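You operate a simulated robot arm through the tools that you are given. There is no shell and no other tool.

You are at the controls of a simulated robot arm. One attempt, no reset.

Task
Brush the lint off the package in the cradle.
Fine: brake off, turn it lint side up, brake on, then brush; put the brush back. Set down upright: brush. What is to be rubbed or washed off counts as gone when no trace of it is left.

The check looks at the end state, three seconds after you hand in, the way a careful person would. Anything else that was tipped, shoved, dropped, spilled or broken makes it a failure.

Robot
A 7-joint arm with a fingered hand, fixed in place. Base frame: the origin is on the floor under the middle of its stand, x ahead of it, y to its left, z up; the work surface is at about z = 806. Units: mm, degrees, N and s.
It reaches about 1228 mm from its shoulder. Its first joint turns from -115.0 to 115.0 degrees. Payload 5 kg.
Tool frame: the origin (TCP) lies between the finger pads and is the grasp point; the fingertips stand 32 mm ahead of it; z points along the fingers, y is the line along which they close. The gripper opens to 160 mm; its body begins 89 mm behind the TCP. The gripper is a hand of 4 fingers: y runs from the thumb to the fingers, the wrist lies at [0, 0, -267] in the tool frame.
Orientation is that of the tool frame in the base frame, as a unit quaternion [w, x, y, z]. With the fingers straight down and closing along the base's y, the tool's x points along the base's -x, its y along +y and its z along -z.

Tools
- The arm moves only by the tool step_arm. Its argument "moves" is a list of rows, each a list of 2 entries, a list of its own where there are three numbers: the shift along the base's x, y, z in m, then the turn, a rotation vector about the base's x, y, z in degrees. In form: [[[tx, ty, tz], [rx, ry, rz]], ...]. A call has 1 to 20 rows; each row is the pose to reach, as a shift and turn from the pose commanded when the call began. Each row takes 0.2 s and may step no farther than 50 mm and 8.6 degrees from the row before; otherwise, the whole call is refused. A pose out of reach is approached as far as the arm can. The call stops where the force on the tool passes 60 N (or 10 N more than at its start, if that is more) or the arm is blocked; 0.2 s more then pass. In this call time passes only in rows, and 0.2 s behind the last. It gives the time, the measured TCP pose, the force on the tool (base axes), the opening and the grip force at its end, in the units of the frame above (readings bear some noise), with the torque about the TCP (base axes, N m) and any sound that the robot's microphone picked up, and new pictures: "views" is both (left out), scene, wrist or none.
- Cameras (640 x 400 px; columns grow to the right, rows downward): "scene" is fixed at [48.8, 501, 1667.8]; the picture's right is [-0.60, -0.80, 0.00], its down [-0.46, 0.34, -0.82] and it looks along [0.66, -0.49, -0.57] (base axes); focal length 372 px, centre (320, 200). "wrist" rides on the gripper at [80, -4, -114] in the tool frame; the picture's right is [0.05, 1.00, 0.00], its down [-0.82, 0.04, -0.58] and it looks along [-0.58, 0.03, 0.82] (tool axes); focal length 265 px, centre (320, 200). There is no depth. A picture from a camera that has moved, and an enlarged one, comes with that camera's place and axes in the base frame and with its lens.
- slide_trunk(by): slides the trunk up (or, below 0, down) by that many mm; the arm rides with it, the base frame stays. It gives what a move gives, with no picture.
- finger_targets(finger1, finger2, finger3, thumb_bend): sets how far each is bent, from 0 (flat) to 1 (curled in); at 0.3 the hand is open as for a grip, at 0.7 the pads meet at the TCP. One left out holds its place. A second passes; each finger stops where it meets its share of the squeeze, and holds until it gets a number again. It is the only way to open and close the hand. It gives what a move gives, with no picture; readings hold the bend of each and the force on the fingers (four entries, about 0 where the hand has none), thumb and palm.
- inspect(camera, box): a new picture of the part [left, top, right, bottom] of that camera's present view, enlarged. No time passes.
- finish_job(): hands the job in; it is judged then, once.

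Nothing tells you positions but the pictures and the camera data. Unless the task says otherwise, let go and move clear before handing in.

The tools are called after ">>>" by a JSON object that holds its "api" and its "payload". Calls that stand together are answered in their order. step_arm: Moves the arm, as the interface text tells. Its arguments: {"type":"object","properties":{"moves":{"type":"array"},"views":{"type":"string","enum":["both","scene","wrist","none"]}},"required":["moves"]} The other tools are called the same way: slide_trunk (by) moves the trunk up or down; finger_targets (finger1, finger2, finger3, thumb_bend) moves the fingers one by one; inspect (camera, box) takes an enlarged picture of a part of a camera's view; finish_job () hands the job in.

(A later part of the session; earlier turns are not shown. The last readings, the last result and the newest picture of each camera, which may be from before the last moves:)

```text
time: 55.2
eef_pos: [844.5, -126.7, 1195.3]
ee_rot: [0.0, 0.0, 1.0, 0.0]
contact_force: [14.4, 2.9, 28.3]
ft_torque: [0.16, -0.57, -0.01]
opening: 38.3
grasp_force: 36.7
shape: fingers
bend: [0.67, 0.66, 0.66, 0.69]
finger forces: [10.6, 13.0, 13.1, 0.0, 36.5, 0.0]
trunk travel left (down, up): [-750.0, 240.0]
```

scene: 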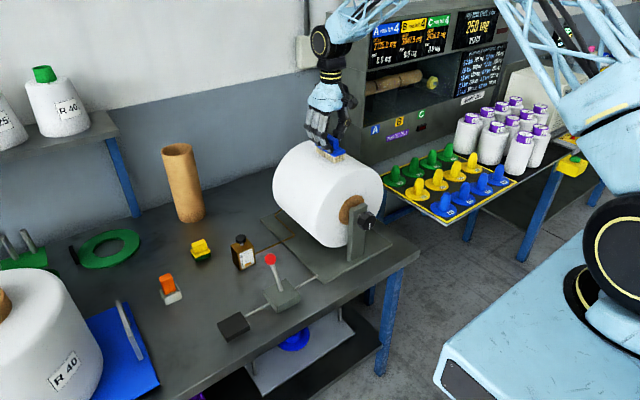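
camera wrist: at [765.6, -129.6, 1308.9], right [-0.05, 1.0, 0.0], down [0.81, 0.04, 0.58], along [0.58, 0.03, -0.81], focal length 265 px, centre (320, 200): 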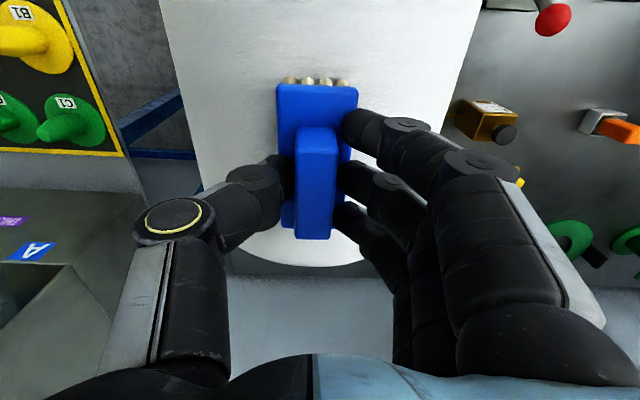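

>>> {"api": "step_arm", "payload": {"moves": [[[0, 0, 0.0015], [0, 0, 0]], [[0, 0, 0.0015], [0, 0, 0]]], "views": "none"}}

```text
time: 55.8
eef_pos: [845.1, -126.7, 1195.0]
ee_rot: [-0.001, -0.001, 1.0, 0.0]
contact_force: [6.3, 2.2, 10.9]
ft_torque: [0.14, -0.32, 0.03]
opening: 38.3
grasp_force: 29.7
shape: fingers
bend: [0.66, 0.66, 0.66, 0.69]
finger forces: [7.6, 10.0, 12.0, 0.0, 30.4, 0.1]
trunk travel left (down, up): [-750.0, 240.0]
```

Light pressure now (~11 N). First stroke: sweep along the package axis, ±35 mm about the lint centre.

>>> {"api": "step_arm", "payload": {"moves": [[[0.01, 0, 0], [0, 0, 0]], [[0.02, 0, 0], [0, 0, 0]], [[0.03, 0, 0], [0, 0, 0]], [[0.038, 0, 0], [0, 0, 0]], [[0.028, 0, 0], [0, 0, 0]], [[0.015, 0, 0], [0, 0, 0]], [[0.002, 0, 0], [0, 0, 0]], [[-0.012, 0, 0], [0, 0, 0]], [[-0.025, 0, 0], [0, 0, 0]], [[-0.036, 0, 0], [0, 0, 0]]]}}

>>> {"api": "inspect", "payload": {"camera": "scene", "box": [270, 100, 390, 220]}}

>>> {"api": "inspect", "payload": {"camera": "wrist", "box": [200, 40, 440, 240]}}

```text
time: 58.0
eef_pos: [811.9, -130.0, 1198.5]
ee_rot: [0.001, -0.001, 1.0, 0.0]
contact_force: [0.3, -0.6, -1.4]
ft_torque: [-0.01, 0.0, -0.03]
opening: 38.4
grasp_force: 23.3
shape: fingers
bend: [0.66, 0.66, 0.66, 0.69]
finger forces: [6.6, 6.4, 6.5, 0.0, 26.5, 0.0]
trunk travel left (down, up): [-750.0, 240.0]
camera wrist: at [732.3, -131.9, 1312.8], right [-0.05, 1.0, 0.0], down [0.81, 0.04, 0.58], along [0.58, 0.03, -0.82], focal length 265 px, centre (320, 200)
```

scene: 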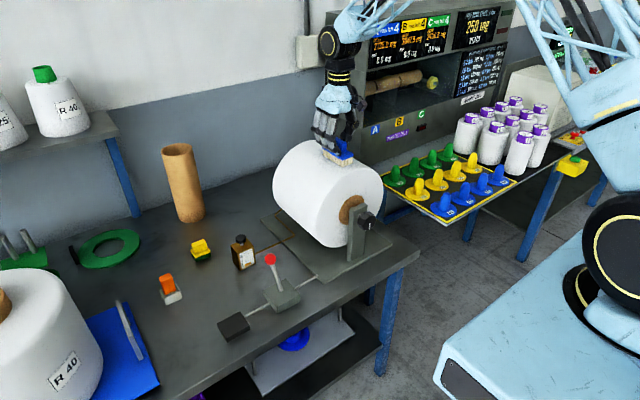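
wrist: 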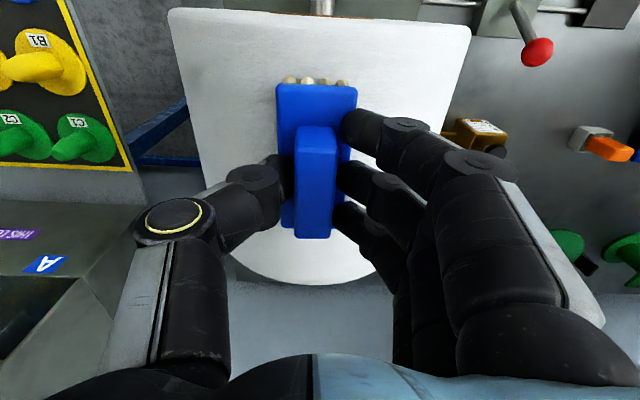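

```text
3.33 times, centred on (330, 160) of scene
camera zoom: at [48.8, 501.0, 1667.8], right [-0.6, -0.8, 0.0], down [-0.46, 0.34, -0.82], along [0.66, -0.49, -0.57], focal length 1239 px, centre (287, 333)
```

zoom: 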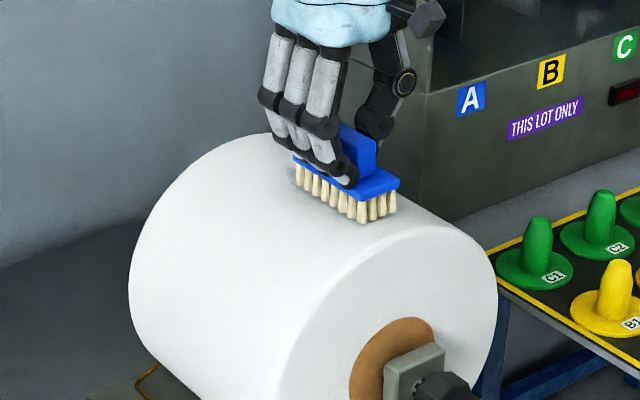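

```text
2.00 times, centred on (320, 140) of wrist
camera zoom: at [732.3, -131.9, 1312.8], right [-0.05, 1.0, 0.0], down [0.81, 0.04, 0.58], along [0.58, 0.03, -0.82], focal length 531 px, centre (320, 320)
```

zoom: 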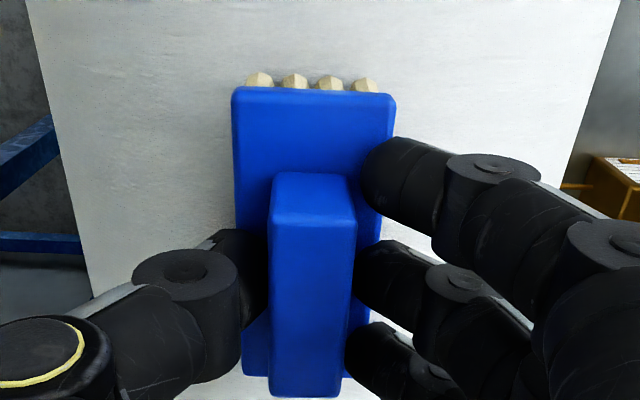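

The force dropped to zero by the end of that stroke. I'll lift and look at what remains of the lint.

>>> {"api": "step_arm", "payload": {"moves": [[[0, 0, 0.03], [0, 0, 0]], [[-0.01, 0, 0.06], [0, 0, 0]], [[-0.05, 0, 0.07], [0, 0, 0]], [[-0.09, 0, 0.07], [0, 0, 0]], [[-0.11, 0, 0.07], [0, 0, 0]], [[-0.11, 0, 0.07], [0, 0, 0]]]}}

>>> {"api": "inspect", "payload": {"camera": "scene", "box": [270, 120, 390, 220]}}

>>> {"api": "inspect", "payload": {"camera": "wrist", "box": [160, 0, 480, 260]}}

```text
time: 59.4
eef_pos: [700.0, -128.1, 1267.9]
ee_rot: [0.0, -0.001, 1.0, -0.001]
contact_force: [-0.2, 0.0, -0.8]
ft_torque: [0.0, 0.02, -0.02]
opening: 38.7
grasp_force: 23.1
shape: fingers
bend: [0.66, 0.66, 0.66, 0.69]
finger forces: [6.6, 6.4, 6.4, 0.1, 26.5, 0.0]
trunk travel left (down, up): [-750.0, 240.0]
camera wrist: at [620.8, -131.6, 1381.9], right [-0.05, 1.0, 0.0], down [0.82, 0.04, 0.58], along [0.58, 0.03, -0.82], focal length 265 px, centre (320, 200)
```

scene: 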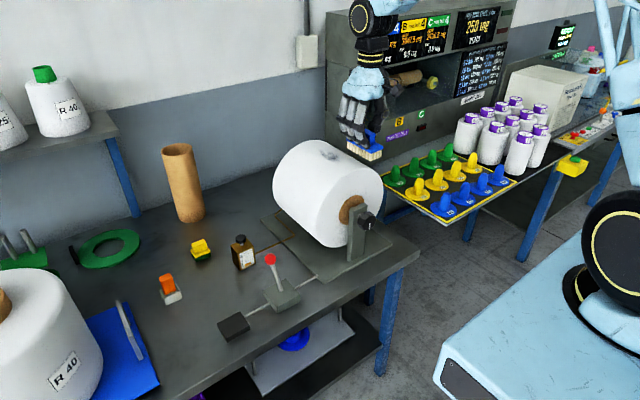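
wrist: 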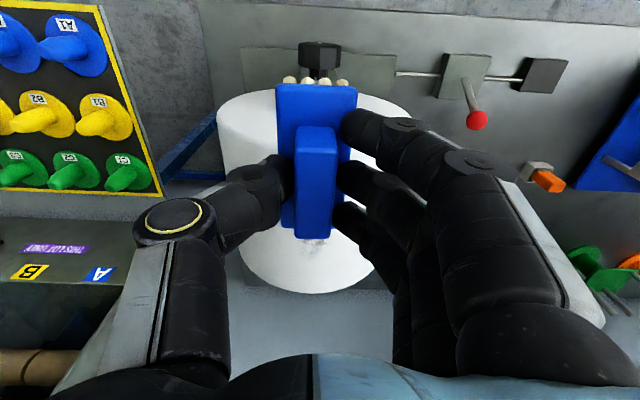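

```text
4.00 times, centred on (330, 170) of scene
camera zoom: at [48.8, 501.0, 1667.8], right [-0.6, -0.8, 0.0], down [-0.46, 0.34, -0.82], along [0.66, -0.49, -0.57], focal length 1486 px, centre (280, 320)
```

zoom: 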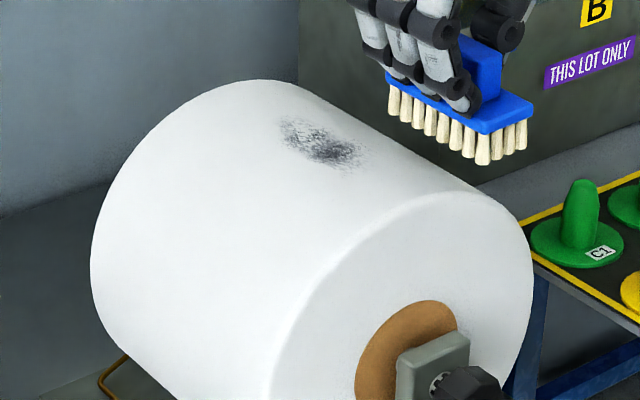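

```text
1.54 times, centred on (320, 130) of wrist
camera zoom: at [620.8, -131.6, 1381.9], right [-0.05, 1.0, 0.0], down [0.82, 0.04, 0.58], along [0.58, 0.03, -0.82], focal length 408 px, centre (320, 308)
```

zoom: 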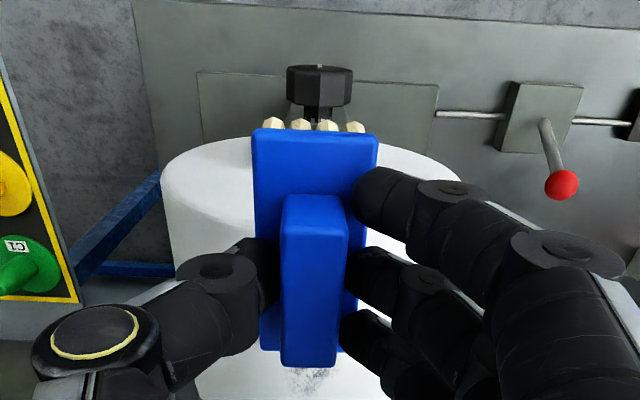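

The lint has faded only partly, so brushing works progressively and needs more strokes with steady pressure. I'll return and do repeated axial strokes with slightly more pressure.

>>> {"api": "step_arm", "payload": {"moves": [[[0.045, 0, 0], [0, 0, 0]], [[0.09, 0, -0.01], [0, 0, 0]], [[0.106, -0.002, -0.045], [0, 0, 0]], [[0.106, -0.002, -0.0675], [0, 0, 0]], [[0.106, -0.002, -0.07], [0, 0, 0]], [[0.106, -0.002, -0.0715], [0, 0, 0]], [[0.126, -0.002, -0.0715], [0, 0, 0]], [[0.146, -0.002, -0.0715], [0, 0, 0]], [[0.166, -0.002, -0.0715], [0, 0, 0]], [[0.186, -0.002, -0.0715], [0, 0, 0]], [[0.166, -0.002, -0.0715], [0, 0, 0]], [[0.146, -0.002, -0.0715], [0, 0, 0]], [[0.126, -0.002, -0.0715], [0, 0, 0]], [[0.106, -0.002, -0.0715], [0, 0, 0]], [[0.126, -0.002, -0.0715], [0, 0, 0]], [[0.146, -0.002, -0.0715], [0, 0, 0]]], "views": "scene"}}

>>> {"api": "inspect", "payload": {"camera": "scene", "box": [270, 100, 390, 220]}}

```text
time: 62.8
eef_pos: [843.6, -130.1, 1195.4]
ee_rot: [0.0, 0.0, 1.0, 0.0]
contact_force: [-8.0, 0.9, 15.9]
ft_torque: [0.12, 0.33, 0.02]
opening: 38.2
grasp_force: 30.4
shape: fingers
bend: [0.66, 0.66, 0.66, 0.69]
finger forces: [8.7, 8.7, 8.6, 0.1, 35.1, 0.1]
trunk travel left (down, up): [-750.0, 240.0]
```

scene: 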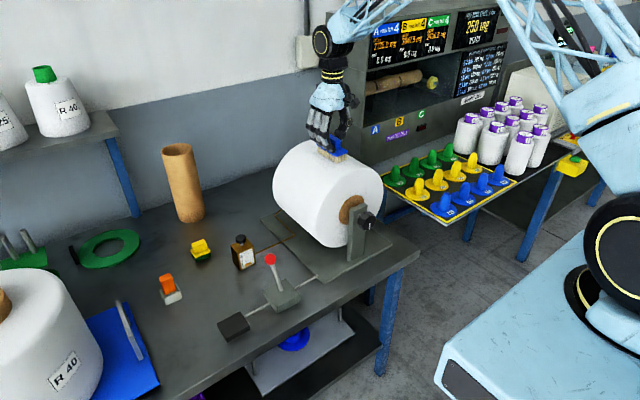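

```text
3.33 times, centred on (330, 160) of scene
camera zoom: at [48.8, 501.0, 1667.8], right [-0.6, -0.8, 0.0], down [-0.46, 0.34, -0.82], along [0.66, -0.49, -0.57], focal length 1239 px, centre (287, 333)
```

zoom: 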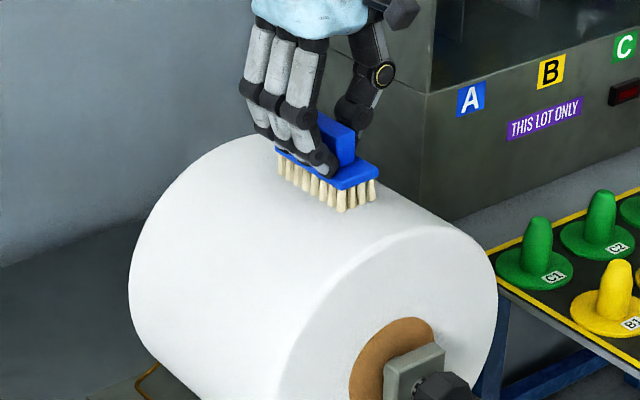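

Good contact now (16 N normal). Continuing with several full axial strokes at this setting.

>>> {"api": "step_arm", "payload": {"moves": [[[0.02, 0, 0], [0, 0, 0]], [[0.04, 0, 0], [0, 0, 0]], [[0.02, 0, 0], [0, 0, 0]], [[0, 0, 0], [0, 0, 0]], [[-0.02, 0, 0], [0, 0, 0]], [[-0.04, 0, 0], [0, 0, 0]], [[-0.02, 0, 0], [0, 0, 0]], [[0, 0, 0], [0, 0, 0]], [[0.02, 0, 0], [0, 0, 0]], [[0.04, 0, 0], [0, 0, 0]], [[0.02, 0, 0], [0, 0, 0]], [[0, 0, 0], [0, 0, 0]], [[-0.02, 0, 0], [0, 0, 0]], [[-0.04, 0, 0], [0, 0, 0]], [[-0.02, 0, 0], [0, 0, 0]], [[0, 0, 0], [0, 0, 0]], [[0.02, 0, 0], [0, 0, 0]], [[0.04, 0, 0], [0, 0, 0]], [[0.02, 0, 0], [0, 0, 0]], [[0, 0, 0], [0, 0, 0]]], "views": "none"}}

>>> {"api": "step_arm", "payload": {"moves": [[[0, 0, 0.03], [0, 0, 0]], [[-0.02, 0, 0.06], [0, 0, 0]], [[-0.065, 0, 0.07], [0, 0, 0]], [[-0.11, 0, 0.07], [0, 0, 0]], [[-0.145, 0, 0.07], [0, 0, 0]], [[-0.145, 0, 0.07], [0, 0, 0]]], "views": "wrist"}}

>>> {"api": "inspect", "payload": {"camera": "scene", "box": [270, 120, 390, 220]}}

```text
time: 67.0
eef_pos: [845.8, -128.8, 1196.0]
ee_rot: [0.002, -0.001, 1.0, -0.001]
contact_force: [8.6, 1.6, 19.9]
ft_torque: [0.01, -0.29, 0.01]
opening: 38.2
grasp_force: 31.9
shape: fingers
bend: [0.66, 0.66, 0.66, 0.69]
finger forces: [9.1, 8.5, 8.3, 0.1, 38.5, 0.0]
trunk travel left (down, up): [-750.0, 240.0]
```

```text
time: 68.4
eef_pos: [700.7, -128.7, 1263.3]
ee_rot: [0.001, -0.001, 1.0, 0.0]
contact_force: [-0.4, 0.1, -0.9]
ft_torque: [0.01, 0.04, 0.04]
opening: 38.1
grasp_force: 23.8
shape: fingers
bend: [0.66, 0.66, 0.66, 0.69]
finger forces: [6.5, 6.5, 6.6, 0.1, 28.0, 0.0]
trunk travel left (down, up): [-750.0, 240.0]
camera wrist: at [621.0, -132.0, 1376.6], right [-0.05, 1.0, 0.0], down [0.82, 0.04, 0.58], along [0.58, 0.03, -0.82], focal length 265 px, centre (320, 200)
```

wrist: 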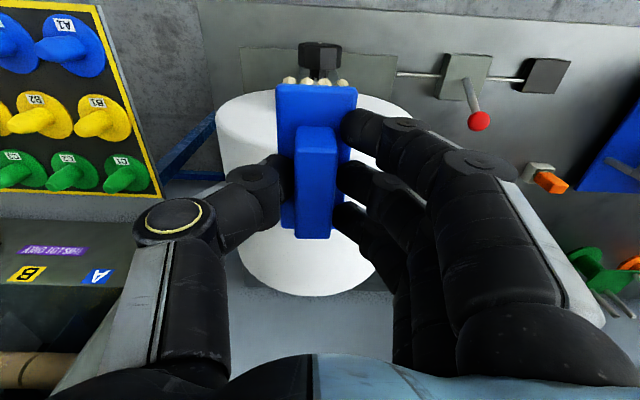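

```text
4.00 times, centred on (330, 170) of scene
camera zoom: at [48.8, 501.0, 1667.8], right [-0.6, -0.8, 0.0], down [-0.46, 0.34, -0.82], along [0.66, -0.49, -0.57], focal length 1486 px, centre (280, 320)
```

zoom: 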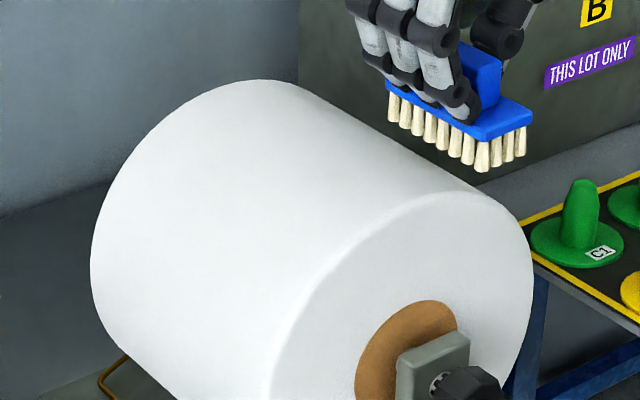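

The lint no longer shows from the scene camera. I'll zoom in harder to look for faint residue.

>>> {"api": "inspect", "payload": {"camera": "scene", "box": [300, 135, 370, 185]}}

>>> {"api": "inspect", "payload": {"camera": "wrist", "box": [210, 80, 420, 300]}}

```text
8.00 times, centred on (335, 160) of scene
camera zoom: at [48.8, 501.0, 1667.8], right [-0.6, -0.8, 0.0], down [-0.46, 0.34, -0.82], along [0.66, -0.49, -0.57], focal length 2973 px, centre (200, 520)
```

zoom: 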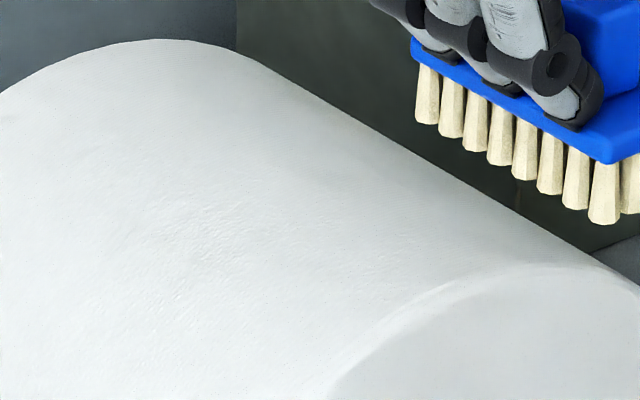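

```text
1.82 times, centred on (315, 190) of wrist
camera zoom: at [621.0, -132.0, 1376.6], right [-0.05, 1.0, 0.0], down [0.82, 0.04, 0.58], along [0.58, 0.03, -0.82], focal length 483 px, centre (329, 218)
```

zoom: 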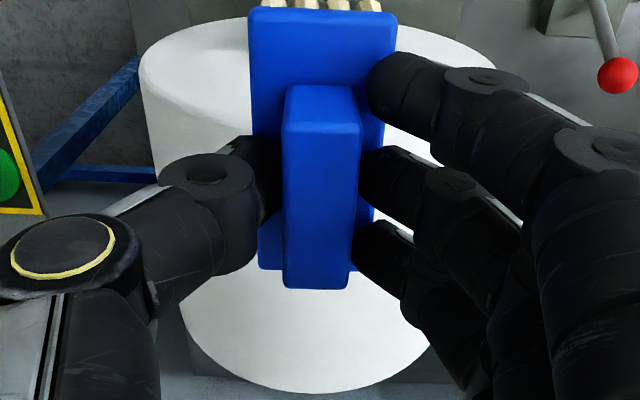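

I can't rule out faint residue, so I'll do extra passes on both shoulders of the patch, tilting the brush ±8° about the package axis. First the -y side.

>>> {"api": "step_arm", "payload": {"moves": [[[0.045, -0.005, 0], [3, 0, 0]], [[0.09, -0.015, -0.005], [6, 0, 0]], [[0.12, -0.029, -0.02], [8, 0, 0]], [[0.125, -0.0305, -0.055], [8, 0, 0]], [[0.125, -0.029, -0.069], [8, 0, 0]], [[0.125, -0.029, -0.0715], [8, 0, 0]], [[0.145, -0.029, -0.072], [8, 0, 0]], [[0.165, -0.029, -0.072], [8, 0, 0]], [[0.185, -0.029, -0.072], [8, 0, 0]], [[0.165, -0.029, -0.072], [8, 0, 0]], [[0.145, -0.029, -0.072], [8, 0, 0]], [[0.125, -0.029, -0.072], [8, 0, 0]], [[0.105, -0.029, -0.072], [8, 0, 0]], [[0.125, -0.029, -0.072], [8, 0, 0]], [[0.145, -0.029, -0.072], [8, 0, 0]]], "views": "scene"}}

>>> {"api": "inspect", "payload": {"camera": "scene", "box": [270, 100, 390, 220]}}

```text
time: 71.6
eef_pos: [846.3, -158.4, 1193.1]
ee_rot: [0.0, 0.0, 0.998, 0.069]
contact_force: [-0.9, 0.2, -1.0]
ft_torque: [0.01, 0.01, -0.02]
opening: 38.2
grasp_force: 23.3
shape: fingers
bend: [0.66, 0.66, 0.66, 0.69]
finger forces: [6.5, 6.3, 6.4, 0.1, 27.9, 0.0]
trunk travel left (down, up): [-750.0, 240.0]
```

scene: 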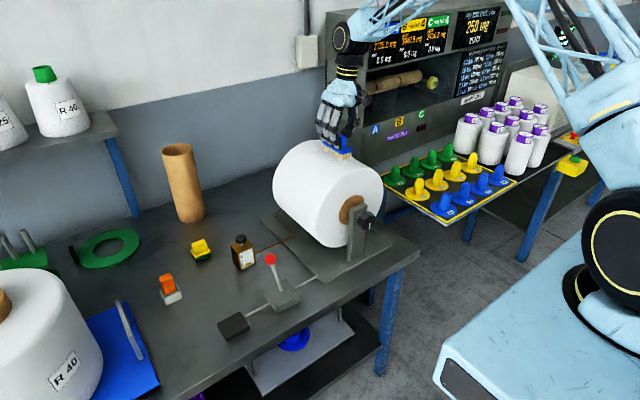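

```text
3.33 times, centred on (330, 160) of scene
camera zoom: at [48.8, 501.0, 1667.8], right [-0.6, -0.8, 0.0], down [-0.46, 0.34, -0.82], along [0.66, -0.49, -0.57], focal length 1239 px, centre (287, 333)
```

zoom: 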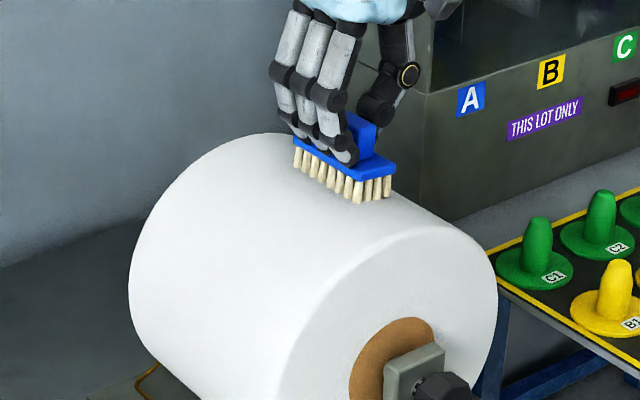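

No contact on this side yet; I'll press in along the tool axis in small steps until I feel it.

>>> {"api": "step_arm", "payload": {"moves": [[[0, 0.0002, -0.0015], [0, 0, 0]], [[0, 0.0003, -0.002], [0, 0, 0]]], "views": "none"}}

>>> {"api": "step_arm", "payload": {"moves": [[[0, 0.0002, -0.0015], [0, 0, 0]], [[0, 0.0002, -0.0015], [0, 0, 0]]], "views": "none"}}

```text
time: 72.2
eef_pos: [846.1, -159.0, 1193.2]
ee_rot: [0.001, 0.0, 0.998, 0.069]
contact_force: [-0.1, -2.5, 11.7]
ft_torque: [-0.02, 0.07, -0.02]
opening: 38.1
grasp_force: 27.0
shape: fingers
bend: [0.66, 0.66, 0.66, 0.69]
finger forces: [7.1, 6.7, 6.5, 0.1, 33.7, 0.1]
trunk travel left (down, up): [-750.0, 240.0]
```

```text
time: 72.8
eef_pos: [845.3, -158.6, 1193.7]
ee_rot: [0.002, 0.001, 0.998, 0.069]
contact_force: [3.8, -5.2, 31.4]
ft_torque: [-0.32, -0.1, 0.12]
opening: 38.0
grasp_force: 36.4
shape: fingers
bend: [0.66, 0.66, 0.66, 0.69]
finger forces: [8.2, 8.0, 7.9, 0.0, 48.7, 0.1]
trunk travel left (down, up): [-750.0, 240.0]
```

Contact found; easing off 1 mm to about 20 N and stroking along the axis on this shoulder.

>>> {"api": "step_arm", "payload": {"moves": [[[0, 0, 0.001], [0, 0, 0]], [[0.02, 0, 0.001], [0, 0, 0]], [[0.04, 0, 0.001], [0, 0, 0]], [[0.02, 0, 0.001], [0, 0, 0]], [[0, 0, 0.001], [0, 0, 0]], [[-0.02, 0, 0.001], [0, 0, 0]], [[-0.04, 0, 0.001], [0, 0, 0]], [[-0.02, 0, 0.001], [0, 0, 0]], [[0, 0, 0.001], [0, 0, 0]], [[0.02, 0, 0.001], [0, 0, 0]], [[0.04, 0, 0.001], [0, 0, 0]], [[0.02, 0, 0.001], [0, 0, 0]], [[0, 0, 0.001], [0, 0, 0]], [[-0.02, 0, 0.001], [0, 0, 0]], [[-0.04, 0, 0.001], [0, 0, 0]], [[-0.02, 0, 0.001], [0, 0, 0]], [[0, 0, 0.001], [0, 0, 0]], [[0.02, 0, 0.001], [0, 0, 0]], [[0.0, 0, 0.001], [0, 0, 0]]], "views": "none"}}

>>> {"api": "inspect", "payload": {"camera": "scene", "box": [270, 100, 390, 220]}}

```text
time: 76.8
eef_pos: [847.4, -157.4, 1192.2]
ee_rot: [0.004, 0.0, 0.998, 0.07]
contact_force: [17.0, -1.6, 31.7]
ft_torque: [-0.03, -0.5, 0.0]
opening: 37.9
grasp_force: 42.1
shape: fingers
bend: [0.67, 0.66, 0.66, 0.7]
finger forces: [12.9, 11.0, 8.6, 0.1, 51.5, 0.0]
trunk travel left (down, up): [-750.0, 240.0]
```

```text
3.33 times, centred on (330, 160) of scene
camera zoom: at [48.8, 501.0, 1667.8], right [-0.6, -0.8, 0.0], down [-0.46, 0.34, -0.82], along [0.66, -0.49, -0.57], focal length 1239 px, centre (287, 333)
```

zoom: 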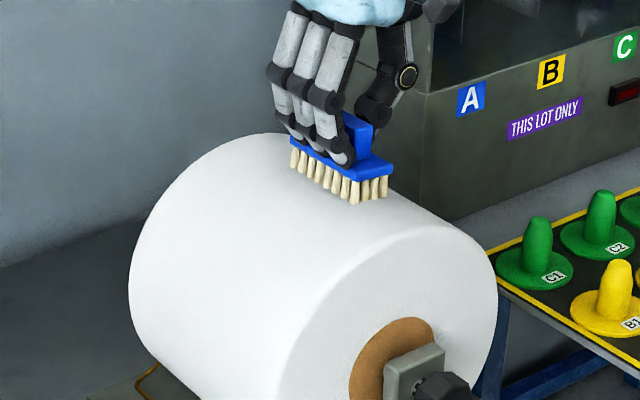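

Now the same on the +y shoulder: lift clear, swing the tilt to -8°, and come down gently.

>>> {"api": "step_arm", "payload": {"moves": [[[0, -0.004, 0.025], [0, 0, 0]], [[0, 0.015, 0.034], [-5, 0, 0]], [[0, 0.035, 0.034], [-10, 0, 0]], [[0, 0.055, 0.03], [-15, 0, 0]], [[0, 0.0585, 0.02], [-16, 0, 0]], [[0, 0.0575, 0.01], [-16, 0, 0]], [[0, 0.0573, 0.007], [-16, 0, 0]], [[0, 0.0573, 0.007], [-16, 0, 0]]], "views": "none"}}

>>> {"api": "step_arm", "payload": {"moves": [[[0, -0.0002, -0.0015], [0, 0, 0]], [[0, -0.0003, -0.002], [0, 0, 0]]], "views": "none"}}

```text
time: 78.6
eef_pos: [847.2, -98.9, 1196.7]
ee_rot: [0.0, -0.001, 0.998, -0.069]
contact_force: [0.9, 0.3, -1.0]
ft_torque: [-0.02, 0.04, -0.05]
opening: 34.7
grasp_force: 18.3
shape: fingers
bend: [0.68, 0.68, 0.68, 0.69]
finger forces: [6.0, 6.2, 6.1, 0.0, 18.5, 0.0]
trunk travel left (down, up): [-750.0, 240.0]
```

```text
time: 79.2
eef_pos: [846.5, -100.9, 1195.6]
ee_rot: [0.0, 0.001, 0.998, -0.07]
contact_force: [-1.0, 0.0, 4.4]
ft_torque: [-0.02, -0.02, -0.03]
opening: 34.8
grasp_force: 19.2
shape: fingers
bend: [0.68, 0.68, 0.68, 0.68]
finger forces: [5.8, 6.3, 6.4, 0.0, 20.0, 0.1]
trunk travel left (down, up): [-750.0, 240.0]
```

The hand opening changed slightly (38 → 35 mm), so I'll check how the brush is sitting before continuing.

>>> {"api": "inspect", "payload": {"camera": "wrist", "box": [200, 40, 440, 260]}}

>>> {"api": "inspect", "payload": {"camera": "scene", "box": [280, 90, 380, 190]}}

```text
1.82 times, centred on (320, 150) of wrist
camera zoom: at [766.8, -88.4, 1308.7], right [-0.05, 0.99, -0.14], down [0.82, 0.12, 0.57], along [0.58, -0.08, -0.81], focal length 483 px, centre (320, 291)
```

zoom: 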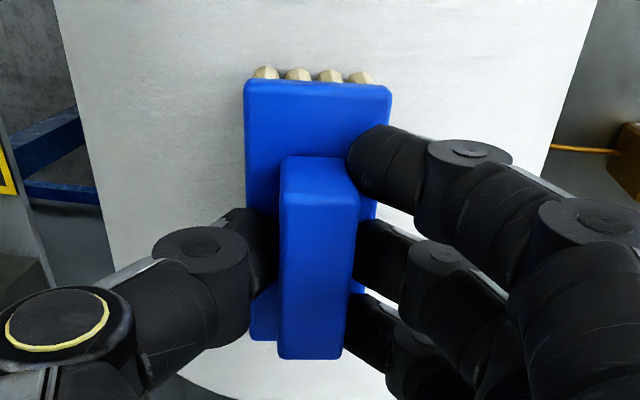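

```text
4.00 times, centred on (330, 140) of scene
camera zoom: at [48.8, 501.0, 1667.8], right [-0.6, -0.8, 0.0], down [-0.46, 0.34, -0.82], along [0.66, -0.49, -0.57], focal length 1486 px, centre (280, 440)
```

zoom: 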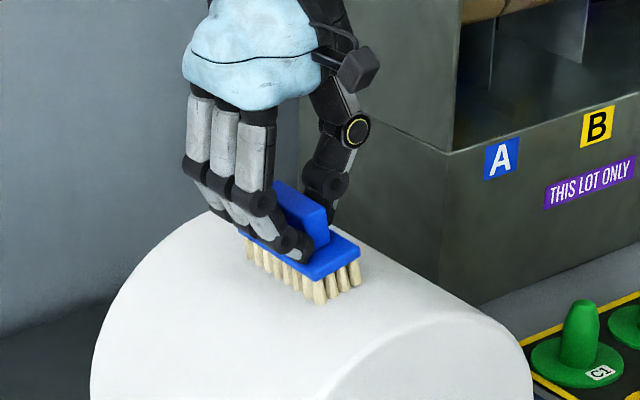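

The brush is seated well, only shifted a millimetre or two. Pressing 1 mm more and stroking the +y shoulder.

>>> {"api": "step_arm", "payload": {"moves": [[[0, 0, -0.001], [0, 0, 0]], [[0.02, 0, -0.001], [0, 0, 0]], [[0.04, 0, -0.001], [0, 0, 0]], [[0.02, 0, -0.001], [0, 0, 0]], [[0, 0, -0.001], [0, 0, 0]], [[-0.02, 0, -0.001], [0, 0, 0]], [[-0.04, 0, -0.001], [0, 0, 0]], [[-0.02, 0, -0.001], [0, 0, 0]], [[0, 0, -0.001], [0, 0, 0]], [[0.02, 0, -0.001], [0, 0, 0]], [[0.04, 0, -0.001], [0, 0, 0]], [[0.02, 0, -0.001], [0, 0, 0]], [[0, 0, -0.001], [0, 0, 0]], [[-0.02, 0, -0.001], [0, 0, 0]], [[-0.04, 0, -0.001], [0, 0, 0]], [[-0.02, 0, -0.001], [0, 0, 0]], [[0, 0, -0.001], [0, 0, 0]], [[0.02, 0, -0.001], [0, 0, 0]], [[0.0, 0, -0.001], [0, 0, 0]]], "views": "none"}}

```text
time: 83.2
eef_pos: [847.4, -104.2, 1194.8]
ee_rot: [0.0, -0.001, 0.998, -0.07]
contact_force: [-4.8, 0.1, 6.5]
ft_torque: [0.07, 0.12, -0.01]
opening: 35.0
grasp_force: 19.8
shape: fingers
bend: [0.69, 0.69, 0.69, 0.68]
finger forces: [6.9, 6.5, 6.6, 0.0, 20.4, 0.0]
trunk travel left (down, up): [-750.0, 240.0]
```

One more full pass along the centre line to make sure nothing is left there.

>>> {"api": "step_arm", "payload": {"moves": [[[0, 0, 0.012], [0, 0, 0]], [[0, -0.014, 0.012], [4, 0, 0]], [[0, -0.0285, 0.01], [8, 0, 0]], [[0, -0.0285, 0.003], [8, 0, 0]], [[0, -0.0285, 0.0], [8, 0, 0]], [[0.02, -0.0285, -0.0005], [8, 0, 0]], [[0.04, -0.0285, -0.0005], [8, 0, 0]], [[0.02, -0.0285, -0.0005], [8, 0, 0]], [[0, -0.0285, -0.0005], [8, 0, 0]], [[-0.02, -0.0285, -0.0005], [8, 0, 0]], [[-0.04, -0.0285, -0.0005], [8, 0, 0]], [[-0.02, -0.0285, -0.0005], [8, 0, 0]], [[0, -0.0285, -0.0005], [8, 0, 0]], [[0.02, -0.0285, -0.0005], [8, 0, 0]], [[0.04, -0.0285, -0.0005], [8, 0, 0]], [[0.02, -0.0285, -0.0005], [8, 0, 0]], [[0, -0.0285, -0.0005], [8, 0, 0]], [[-0.02, -0.0285, -0.0005], [8, 0, 0]], [[-0.04, -0.0285, -0.0005], [8, 0, 0]], [[-0.02, -0.0285, -0.0005], [8, 0, 0]]], "views": "none"}}

>>> {"api": "step_arm", "payload": {"moves": [[[0, 0, 0.03], [0, 0, 0]], [[-0.01, 0, 0.07], [0, 0, 0]], [[-0.05, 0, 0.09], [0, 0, 0]], [[-0.095, 0, 0.1], [0, 0, 0]], [[-0.14, 0, 0.11], [0, 0, 0]], [[-0.185, 0, 0.12], [0, 0, 0]], [[-0.22, 0, 0.13], [0, 0, 0]], [[-0.22, 0, 0.13], [0, 0, 0]]]}}

>>> {"api": "inspect", "payload": {"camera": "scene", "box": [280, 130, 380, 200]}}

>>> {"api": "inspect", "payload": {"camera": "wrist", "box": [200, 100, 440, 320]}}

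```text
time: 87.4
eef_pos: [824.7, -128.4, 1195.5]
ee_rot: [-0.001, 0.001, 1.0, 0.001]
contact_force: [-6.8, -0.6, 20.3]
ft_torque: [-0.06, 0.14, -0.02]
opening: 35.0
grasp_force: 26.9
shape: fingers
bend: [0.7, 0.7, 0.7, 0.68]
finger forces: [11.5, 9.3, 9.2, 0.1, 23.5, 0.1]
trunk travel left (down, up): [-750.0, 240.0]
```

```text
time: 89.2
eef_pos: [605.3, -130.5, 1323.9]
ee_rot: [0.0, 0.0, 1.0, 0.001]
contact_force: [0.8, 0.4, -1.1]
ft_torque: [0.01, 0.05, -0.01]
opening: 34.8
grasp_force: 17.0
shape: fingers
bend: [0.69, 0.69, 0.69, 0.68]
finger forces: [6.1, 6.2, 5.6, 0.1, 17.6, 0.0]
trunk travel left (down, up): [-750.0, 240.0]
camera wrist: at [526.4, -134.2, 1437.5], right [-0.05, 1.0, 0.0], down [0.82, 0.04, 0.58], along [0.58, 0.03, -0.82], focal length 265 px, centre (320, 200)
```

scene: 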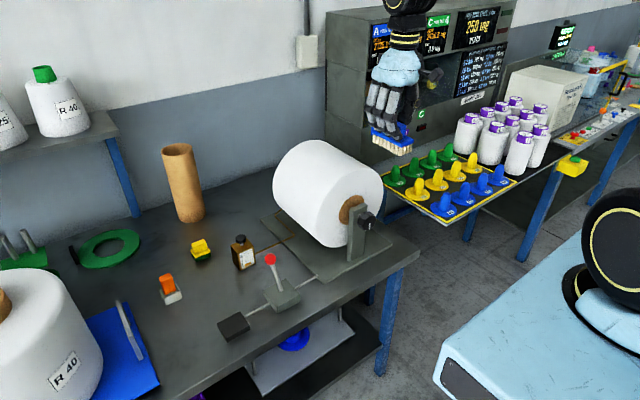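
wrist: 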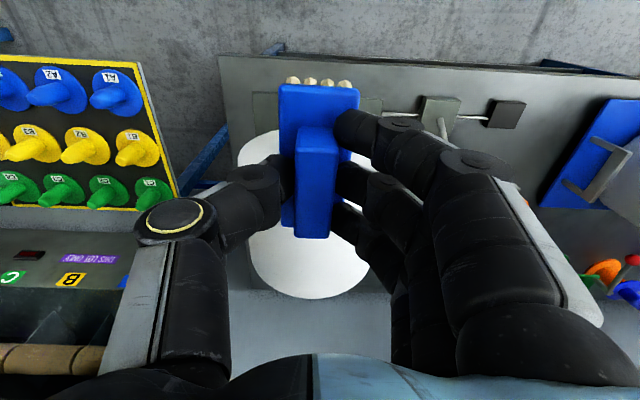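

```text
5.71 times, centred on (330, 165) of scene
camera zoom: at [48.8, 501.0, 1667.8], right [-0.6, -0.8, 0.0], down [-0.46, 0.34, -0.82], along [0.66, -0.49, -0.57], focal length 2124 px, centre (263, 400)
```

zoom: 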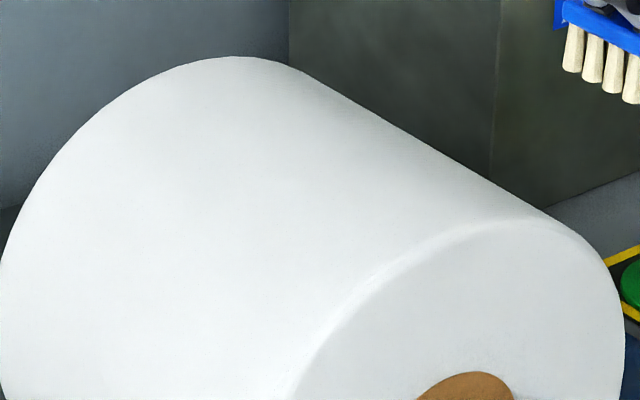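

```text
1.82 times, centred on (320, 210) of wrist
camera zoom: at [526.4, -134.2, 1437.5], right [-0.05, 1.0, 0.0], down [0.82, 0.04, 0.58], along [0.58, 0.03, -0.82], focal length 483 px, centre (320, 182)
```

zoom: 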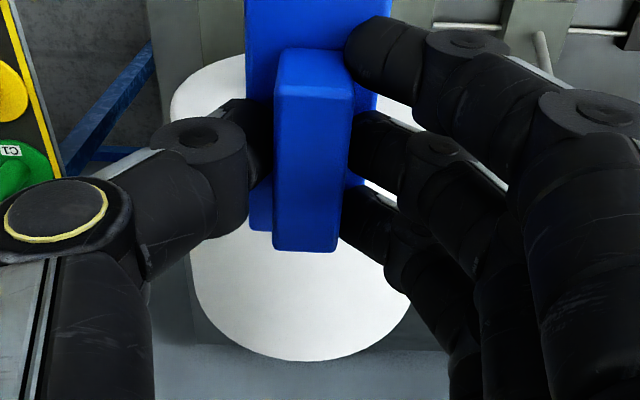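

From the scene camera the surface looks clean. I'll lower and back the hand slightly so the wrist camera gets an unobstructed look at the patch from above too.

>>> {"api": "step_arm", "payload": {"moves": [[[0, 0, -0.03], [0, 0, 0]], [[0, 0, -0.055], [0, 0, 0]], [[-0.003, 0, -0.075], [0, 0, 0]], [[-0.003, 0, -0.075], [0, 0, 0]]], "views": "wrist"}}

>>> {"api": "inspect", "payload": {"camera": "wrist", "box": [230, 220, 400, 360]}}

```text
time: 90.2
eef_pos: [601.9, -129.6, 1250.8]
ee_rot: [0.0, -0.001, 1.0, 0.0]
contact_force: [0.5, -0.2, -0.6]
ft_torque: [0.02, -0.02, -0.02]
opening: 35.0
grasp_force: 18.3
shape: fingers
bend: [0.69, 0.69, 0.69, 0.68]
finger forces: [6.0, 6.2, 5.6, 0.0, 17.5, 0.1]
trunk travel left (down, up): [-750.0, 240.0]
camera wrist: at [522.8, -134.1, 1365.1], right [-0.05, 1.0, 0.0], down [0.82, 0.04, 0.58], along [0.58, 0.03, -0.82], focal length 265 px, centre (320, 200)
```

wrist: 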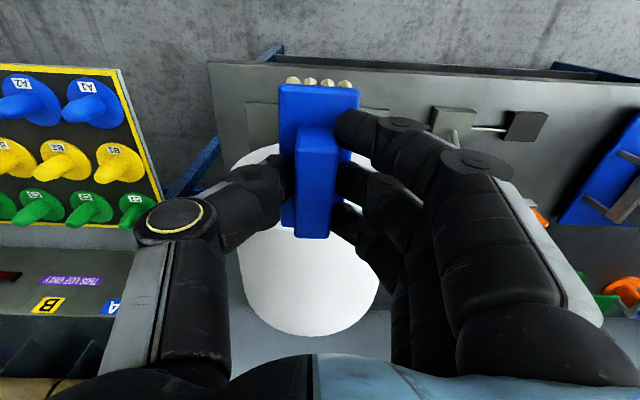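

```text
2.86 times, centred on (315, 290) of wrist
camera zoom: at [522.8, -134.1, 1365.1], right [-0.05, 1.0, 0.0], down [0.82, 0.04, 0.58], along [0.58, 0.03, -0.82], focal length 758 px, centre (334, -57)
```

zoom: 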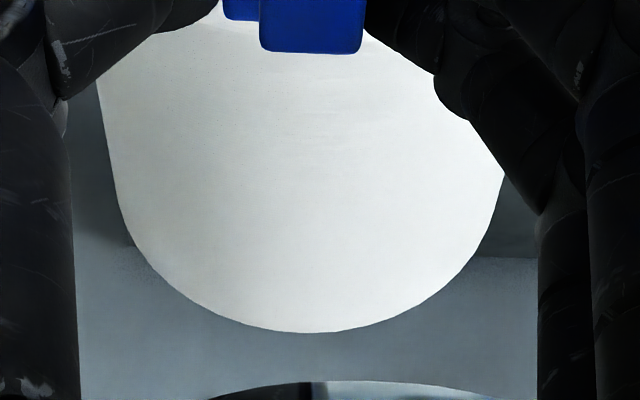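

The patch area is clean in both views. While I still hold the brush, I'll check the -y flank (the former underside) to make sure no other lint is there.

>>> {"api": "step_arm", "payload": {"moves": [[[0, -0.03, 0.03], [4, 0, 0]], [[0, -0.075, 0.045], [10, 0, 0]], [[0, -0.12, 0.045], [16, 0, 0]], [[0.005, -0.165, 0.04], [22, 0, 0]], [[0.02, -0.205, 0.035], [28, 0, 0]], [[0.045, -0.24, 0.03], [34, 0, 0]], [[0.07, -0.26, 0.02], [40, 0, 0]], [[0.09, -0.265, 0.015], [45, 0, 0]], [[0.09, -0.265, 0.015], [45, 0, 0]], [[0.09, -0.265, 0.015], [45, 0, 0]]], "views": "wrist"}}

>>> {"api": "inspect", "payload": {"camera": "wrist", "box": [180, 40, 420, 260]}}

>>> {"api": "inspect", "payload": {"camera": "scene", "box": [260, 120, 420, 280]}}

```text
time: 92.4
eef_pos: [692.8, -393.9, 1265.6]
ee_rot: [0.0, 0.0, 0.924, 0.383]
contact_force: [0.2, -0.6, -0.6]
ft_torque: [-0.03, 0.04, 0.0]
opening: 35.1
grasp_force: 17.7
shape: fingers
bend: [0.69, 0.69, 0.69, 0.68]
finger forces: [6.0, 6.0, 5.6, 0.1, 18.0, 0.0]
trunk travel left (down, up): [-750.0, 240.0]
camera wrist: at [613.5, -477.6, 1343.0], right [-0.05, 0.71, 0.71], down [0.82, -0.38, 0.44], along [0.58, 0.6, -0.56], focal length 265 px, centre (320, 200)
```

wrist: 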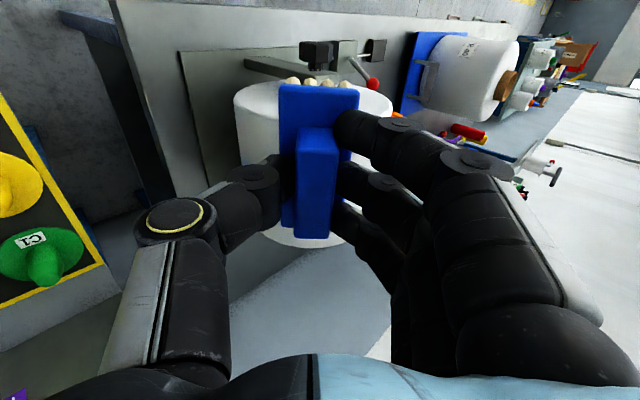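

```text
1.82 times, centred on (300, 150) of wrist
camera zoom: at [613.5, -477.6, 1343.0], right [-0.05, 0.71, 0.71], down [0.82, -0.38, 0.44], along [0.58, 0.6, -0.56], focal length 483 px, centre (356, 291)
```

zoom: 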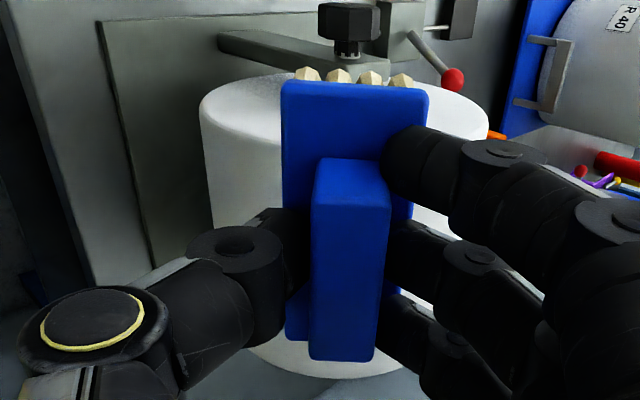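

```text
2.50 times, centred on (340, 200) of scene
camera zoom: at [48.8, 501.0, 1667.8], right [-0.6, -0.8, 0.0], down [-0.46, 0.34, -0.82], along [0.66, -0.49, -0.57], focal length 929 px, centre (270, 200)
```

zoom: 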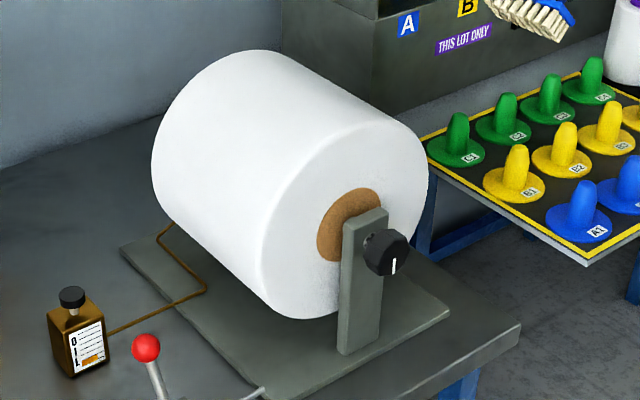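

Nothing visible there, but the brush hides part of the flank; I'll back off and lower a little to see more of it.

>>> {"api": "step_arm", "payload": {"moves": [[[-0.04, 0, -0.02], [0, 0, 0]], [[-0.08, 0, -0.045], [0, 0, 0]], [[-0.115, 0, -0.075], [0, 0, 0]], [[-0.135, 0, -0.11], [0, 0, 0]], [[-0.135, 0, -0.11], [0, 0, 0]], [[-0.135, 0, -0.11], [0, 0, 0]]], "views": "wrist"}}

>>> {"api": "inspect", "payload": {"camera": "wrist", "box": [180, 100, 420, 320]}}

```text
time: 93.8
eef_pos: [559.9, -392.8, 1154.7]
ee_rot: [0.0, 0.0, 0.924, 0.383]
contact_force: [0.0, -0.1, -0.5]
ft_torque: [-0.03, -0.01, 0.0]
opening: 34.9
grasp_force: 17.5
shape: fingers
bend: [0.69, 0.69, 0.69, 0.68]
finger forces: [5.9, 6.1, 5.7, 0.1, 18.0, 0.0]
trunk travel left (down, up): [-750.0, 240.0]
camera wrist: at [479.9, -476.3, 1231.9], right [-0.05, 0.71, 0.71], down [0.82, -0.38, 0.44], along [0.58, 0.6, -0.56], focal length 265 px, centre (320, 200)
```

wrist: 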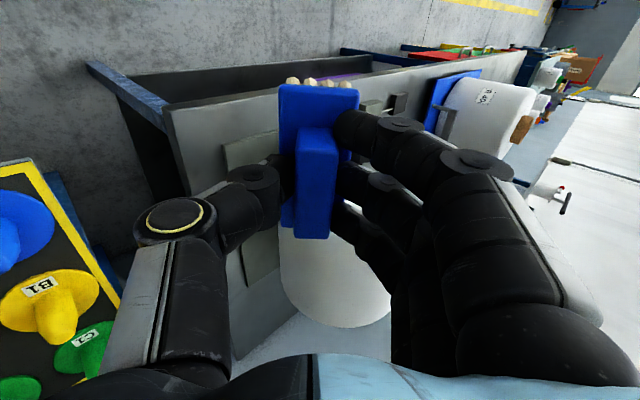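

```text
1.82 times, centred on (300, 210) of wrist
camera zoom: at [479.9, -476.3, 1231.9], right [-0.05, 0.71, 0.71], down [0.82, -0.38, 0.44], along [0.58, 0.6, -0.56], focal length 483 px, centre (356, 182)
```

zoom: 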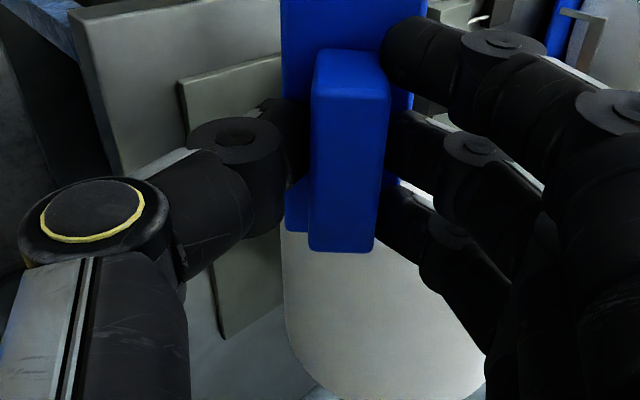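

The flank is clean too, so brushing is done. Now carrying the brush back over the bench toward its original place, staying high and clear of the package and lever.

>>> {"api": "step_arm", "payload": {"moves": [[[0, 0.02, 0.035], [-4, 0, 0]], [[0, 0.045, 0.07], [-9, 0, 0]], [[0, 0.08, 0.1], [-14, 0, 0]], [[0, 0.12, 0.12], [-20, 0, 0]], [[0, 0.165, 0.125], [-26, 0, 0]], [[0.005, 0.21, 0.125], [-32, 0, 0]], [[0.01, 0.255, 0.125], [-38, 0, 0]], [[0.015, 0.3, 0.125], [-43, 0, 0]], [[0.02, 0.345, 0.125], [-45, 0, 0]], [[0.03, 0.39, 0.125], [-45, 0, 0]], [[0.04, 0.435, 0.12], [-45, 0, 0]], [[0.05, 0.48, 0.11], [-45, 0, 0]], [[0.065, 0.525, 0.1], [-45, 0, 0]], [[0.085, 0.565, 0.085], [-45, 0, 0]], [[0.105, 0.605, 0.07], [-45, 0, 0]], [[0.125, 0.645, 0.055], [-45, 0, 0]], [[0.145, 0.685, 0.04], [-45, 0, 0]], [[0.165, 0.725, 0.02], [-45, 0, 0]], [[0.18, 0.765, 0.0], [-45, 0, 0]], [[0.19, 0.805, -0.02], [-45, 0, 0]]], "views": "scene"}}

>>> {"api": "step_arm", "payload": {"moves": [[[0.001, 0.015, -0.02], [0, 0, 2]], [[0.002, 0.022, -0.06], [0, 0, 4.2]], [[0.002, 0.022, -0.1], [0, 0, 4.2]], [[0.002, 0.022, -0.14], [0, 0, 4.2]], [[0.002, 0.022, -0.18], [0, 0, 4.2]], [[0.002, 0.022, -0.205], [0, 0, 4.2]], [[0.002, 0.022, -0.205], [0, 0, 4.2]], [[0.002, 0.022, -0.205], [0, 0, 4.2]]]}}

>>> {"api": "inspect", "payload": {"camera": "wrist", "box": [200, 40, 440, 240]}}

>>> {"api": "inspect", "payload": {"camera": "scene", "box": [130, 260, 230, 360]}}

```text
time: 98.0
eef_pos: [744.8, 409.6, 1133.3]
ee_rot: [0.0, 0.0, 1.0, -0.001]
contact_force: [0.5, -0.2, -1.5]
ft_torque: [-0.03, 0.01, 0.0]
opening: 34.6
grasp_force: 18.0
shape: fingers
bend: [0.69, 0.69, 0.69, 0.68]
finger forces: [5.8, 6.2, 5.5, 0.0, 17.4, 0.0]
trunk travel left (down, up): [-750.0, 240.0]
```

scene: 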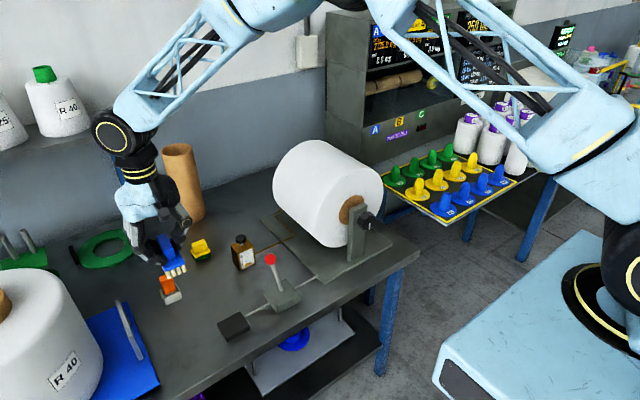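

```text
time: 99.8
eef_pos: [751.1, 433.4, 930.0]
ee_rot: [0.0, -0.038, 0.999, 0.0]
contact_force: [0.3, -0.2, -0.3]
ft_torque: [0.01, 0.0, 0.02]
opening: 34.9
grasp_force: 17.3
shape: fingers
bend: [0.69, 0.69, 0.69, 0.68]
finger forces: [5.9, 6.2, 5.5, 0.0, 17.4, 0.0]
trunk travel left (down, up): [-750.0, 240.0]
camera wrist: at [671.0, 422.6, 1043.7], right [-0.13, 0.99, 0.0], down [0.81, 0.1, 0.58], along [0.57, 0.07, -0.82], focal length 265 px, centre (320, 200)
```

scene: 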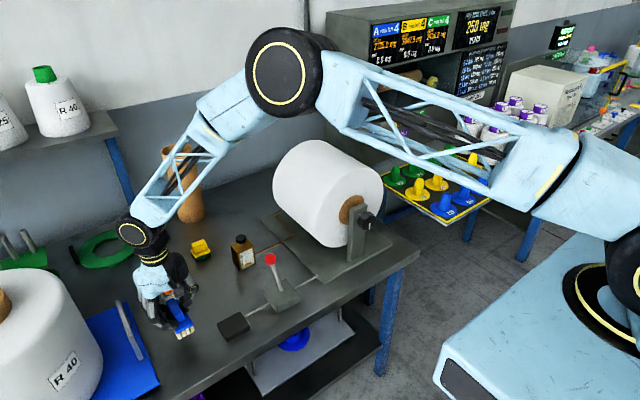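
wrist: 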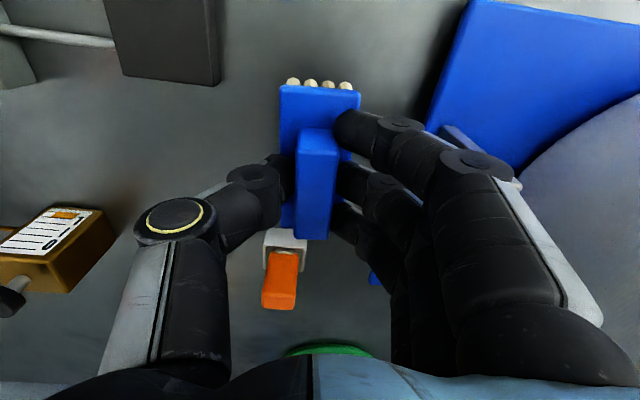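

```text
2.00 times, centred on (320, 140) of wrist
camera zoom: at [671.0, 422.6, 1043.7], right [-0.13, 0.99, 0.0], down [0.81, 0.1, 0.58], along [0.57, 0.07, -0.82], focal length 531 px, centre (320, 320)
```

zoom: 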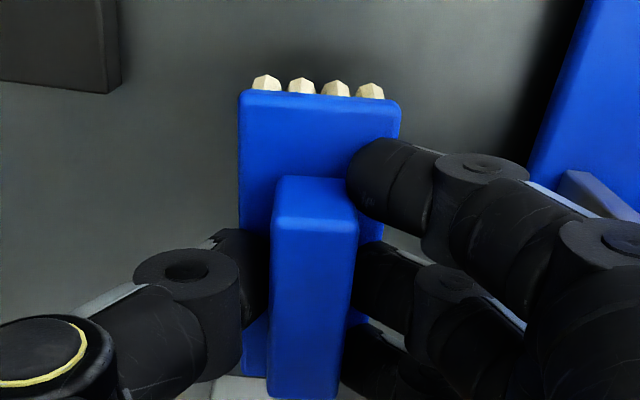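

```text
4.00 times, centred on (180, 310) of scene
camera zoom: at [48.8, 501.0, 1667.8], right [-0.6, -0.8, 0.0], down [-0.46, 0.34, -0.82], along [0.66, -0.49, -0.57], focal length 1486 px, centre (880, -240)
```

zoom: 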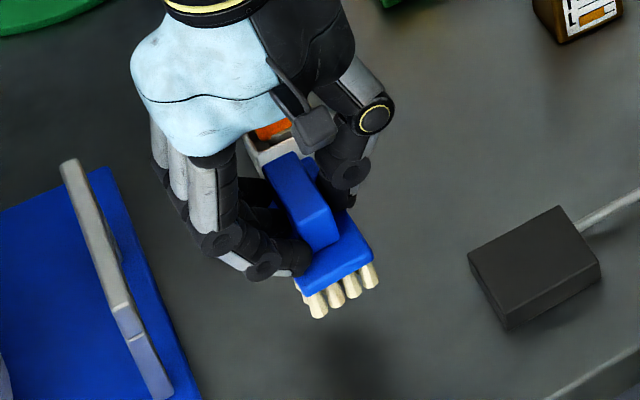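

The brush is above its original place with matching yaw. Lowering to just above the bench, then in small steps until it touches.

>>> {"api": "step_arm", "payload": {"moves": [[[0, -0.001, -0.025], [0, 0, 0]], [[0, -0.001, -0.045], [0, 0, 0]], [[0, -0.001, -0.055], [0, 0, 0]], [[0, -0.001, -0.055], [0, 0, 0]], [[0, -0.001, -0.055], [0, 0, 0]]], "views": "none"}}

>>> {"api": "step_arm", "payload": {"moves": [[[0, 0, -0.0015], [0, 0, 0]], [[0, 0, -0.003], [0, 0, 0]]], "views": "none"}}

>>> {"api": "inspect", "payload": {"camera": "scene", "box": [130, 270, 230, 370]}}

```text
time: 101.0
eef_pos: [749.3, 432.0, 875.5]
ee_rot: [-0.001, -0.038, 0.999, 0.0]
contact_force: [0.0, 0.5, -0.8]
ft_torque: [0.03, -0.02, -0.02]
opening: 34.8
grasp_force: 17.5
shape: fingers
bend: [0.69, 0.69, 0.69, 0.68]
finger forces: [6.0, 6.2, 5.4, 0.1, 17.4, 0.0]
trunk travel left (down, up): [-750.0, 240.0]
```

```text
time: 101.6
eef_pos: [748.9, 432.4, 871.5]
ee_rot: [-0.001, -0.038, 0.999, -0.001]
contact_force: [-0.1, 1.0, -1.2]
ft_torque: [0.03, 0.0, 0.02]
opening: 34.7
grasp_force: 17.2
shape: fingers
bend: [0.69, 0.69, 0.69, 0.68]
finger forces: [5.9, 6.2, 5.6, 0.0, 17.4, 0.0]
trunk travel left (down, up): [-750.0, 240.0]
```

```text
4.00 times, centred on (180, 320) of scene
camera zoom: at [48.8, 501.0, 1667.8], right [-0.6, -0.8, 0.0], down [-0.46, 0.34, -0.82], along [0.66, -0.49, -0.57], focal length 1486 px, centre (880, -280)
```

zoom: 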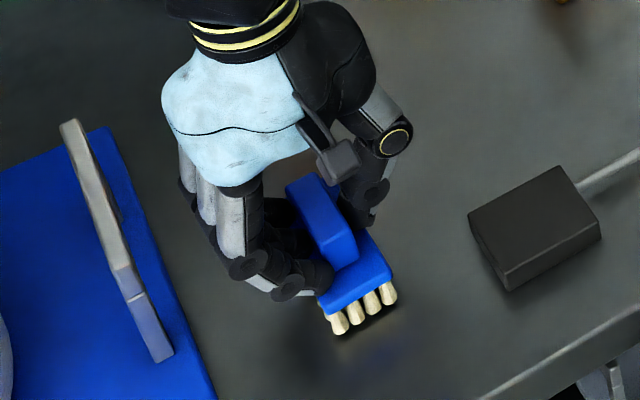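

Still a couple of millimetres of air under the bristles. Continuing down in 1.5 mm steps.

>>> {"api": "step_arm", "payload": {"moves": [[[0, 0, -0.001], [0, 0, 0]], [[0, 0, -0.002], [0, 0, 0]]], "views": "none"}}

>>> {"api": "step_arm", "payload": {"moves": [[[0, 0, -0.001], [0, 0, 0]], [[0, 0, -0.0015], [0, 0, 0]]], "views": "none"}}

```text
time: 102.2
eef_pos: [749.7, 430.3, 868.1]
ee_rot: [0.0, -0.037, 0.999, 0.0]
contact_force: [-0.2, -0.6, -0.8]
ft_torque: [0.01, 0.0, -0.02]
opening: 34.6
grasp_force: 17.6
shape: fingers
bend: [0.69, 0.69, 0.69, 0.68]
finger forces: [5.9, 6.2, 5.6, 0.1, 17.4, 0.0]
trunk travel left (down, up): [-750.0, 240.0]
```

```text
time: 102.8
eef_pos: [750.8, 431.3, 868.2]
ee_rot: [0.0, -0.037, 0.999, 0.0]
contact_force: [1.1, 0.3, -0.6]
ft_torque: [-0.01, -0.04, 0.0]
opening: 34.9
grasp_force: 17.4
shape: fingers
bend: [0.69, 0.69, 0.69, 0.68]
finger forces: [5.9, 6.2, 5.5, 0.0, 17.4, 0.0]
trunk travel left (down, up): [-750.0, 240.0]
```

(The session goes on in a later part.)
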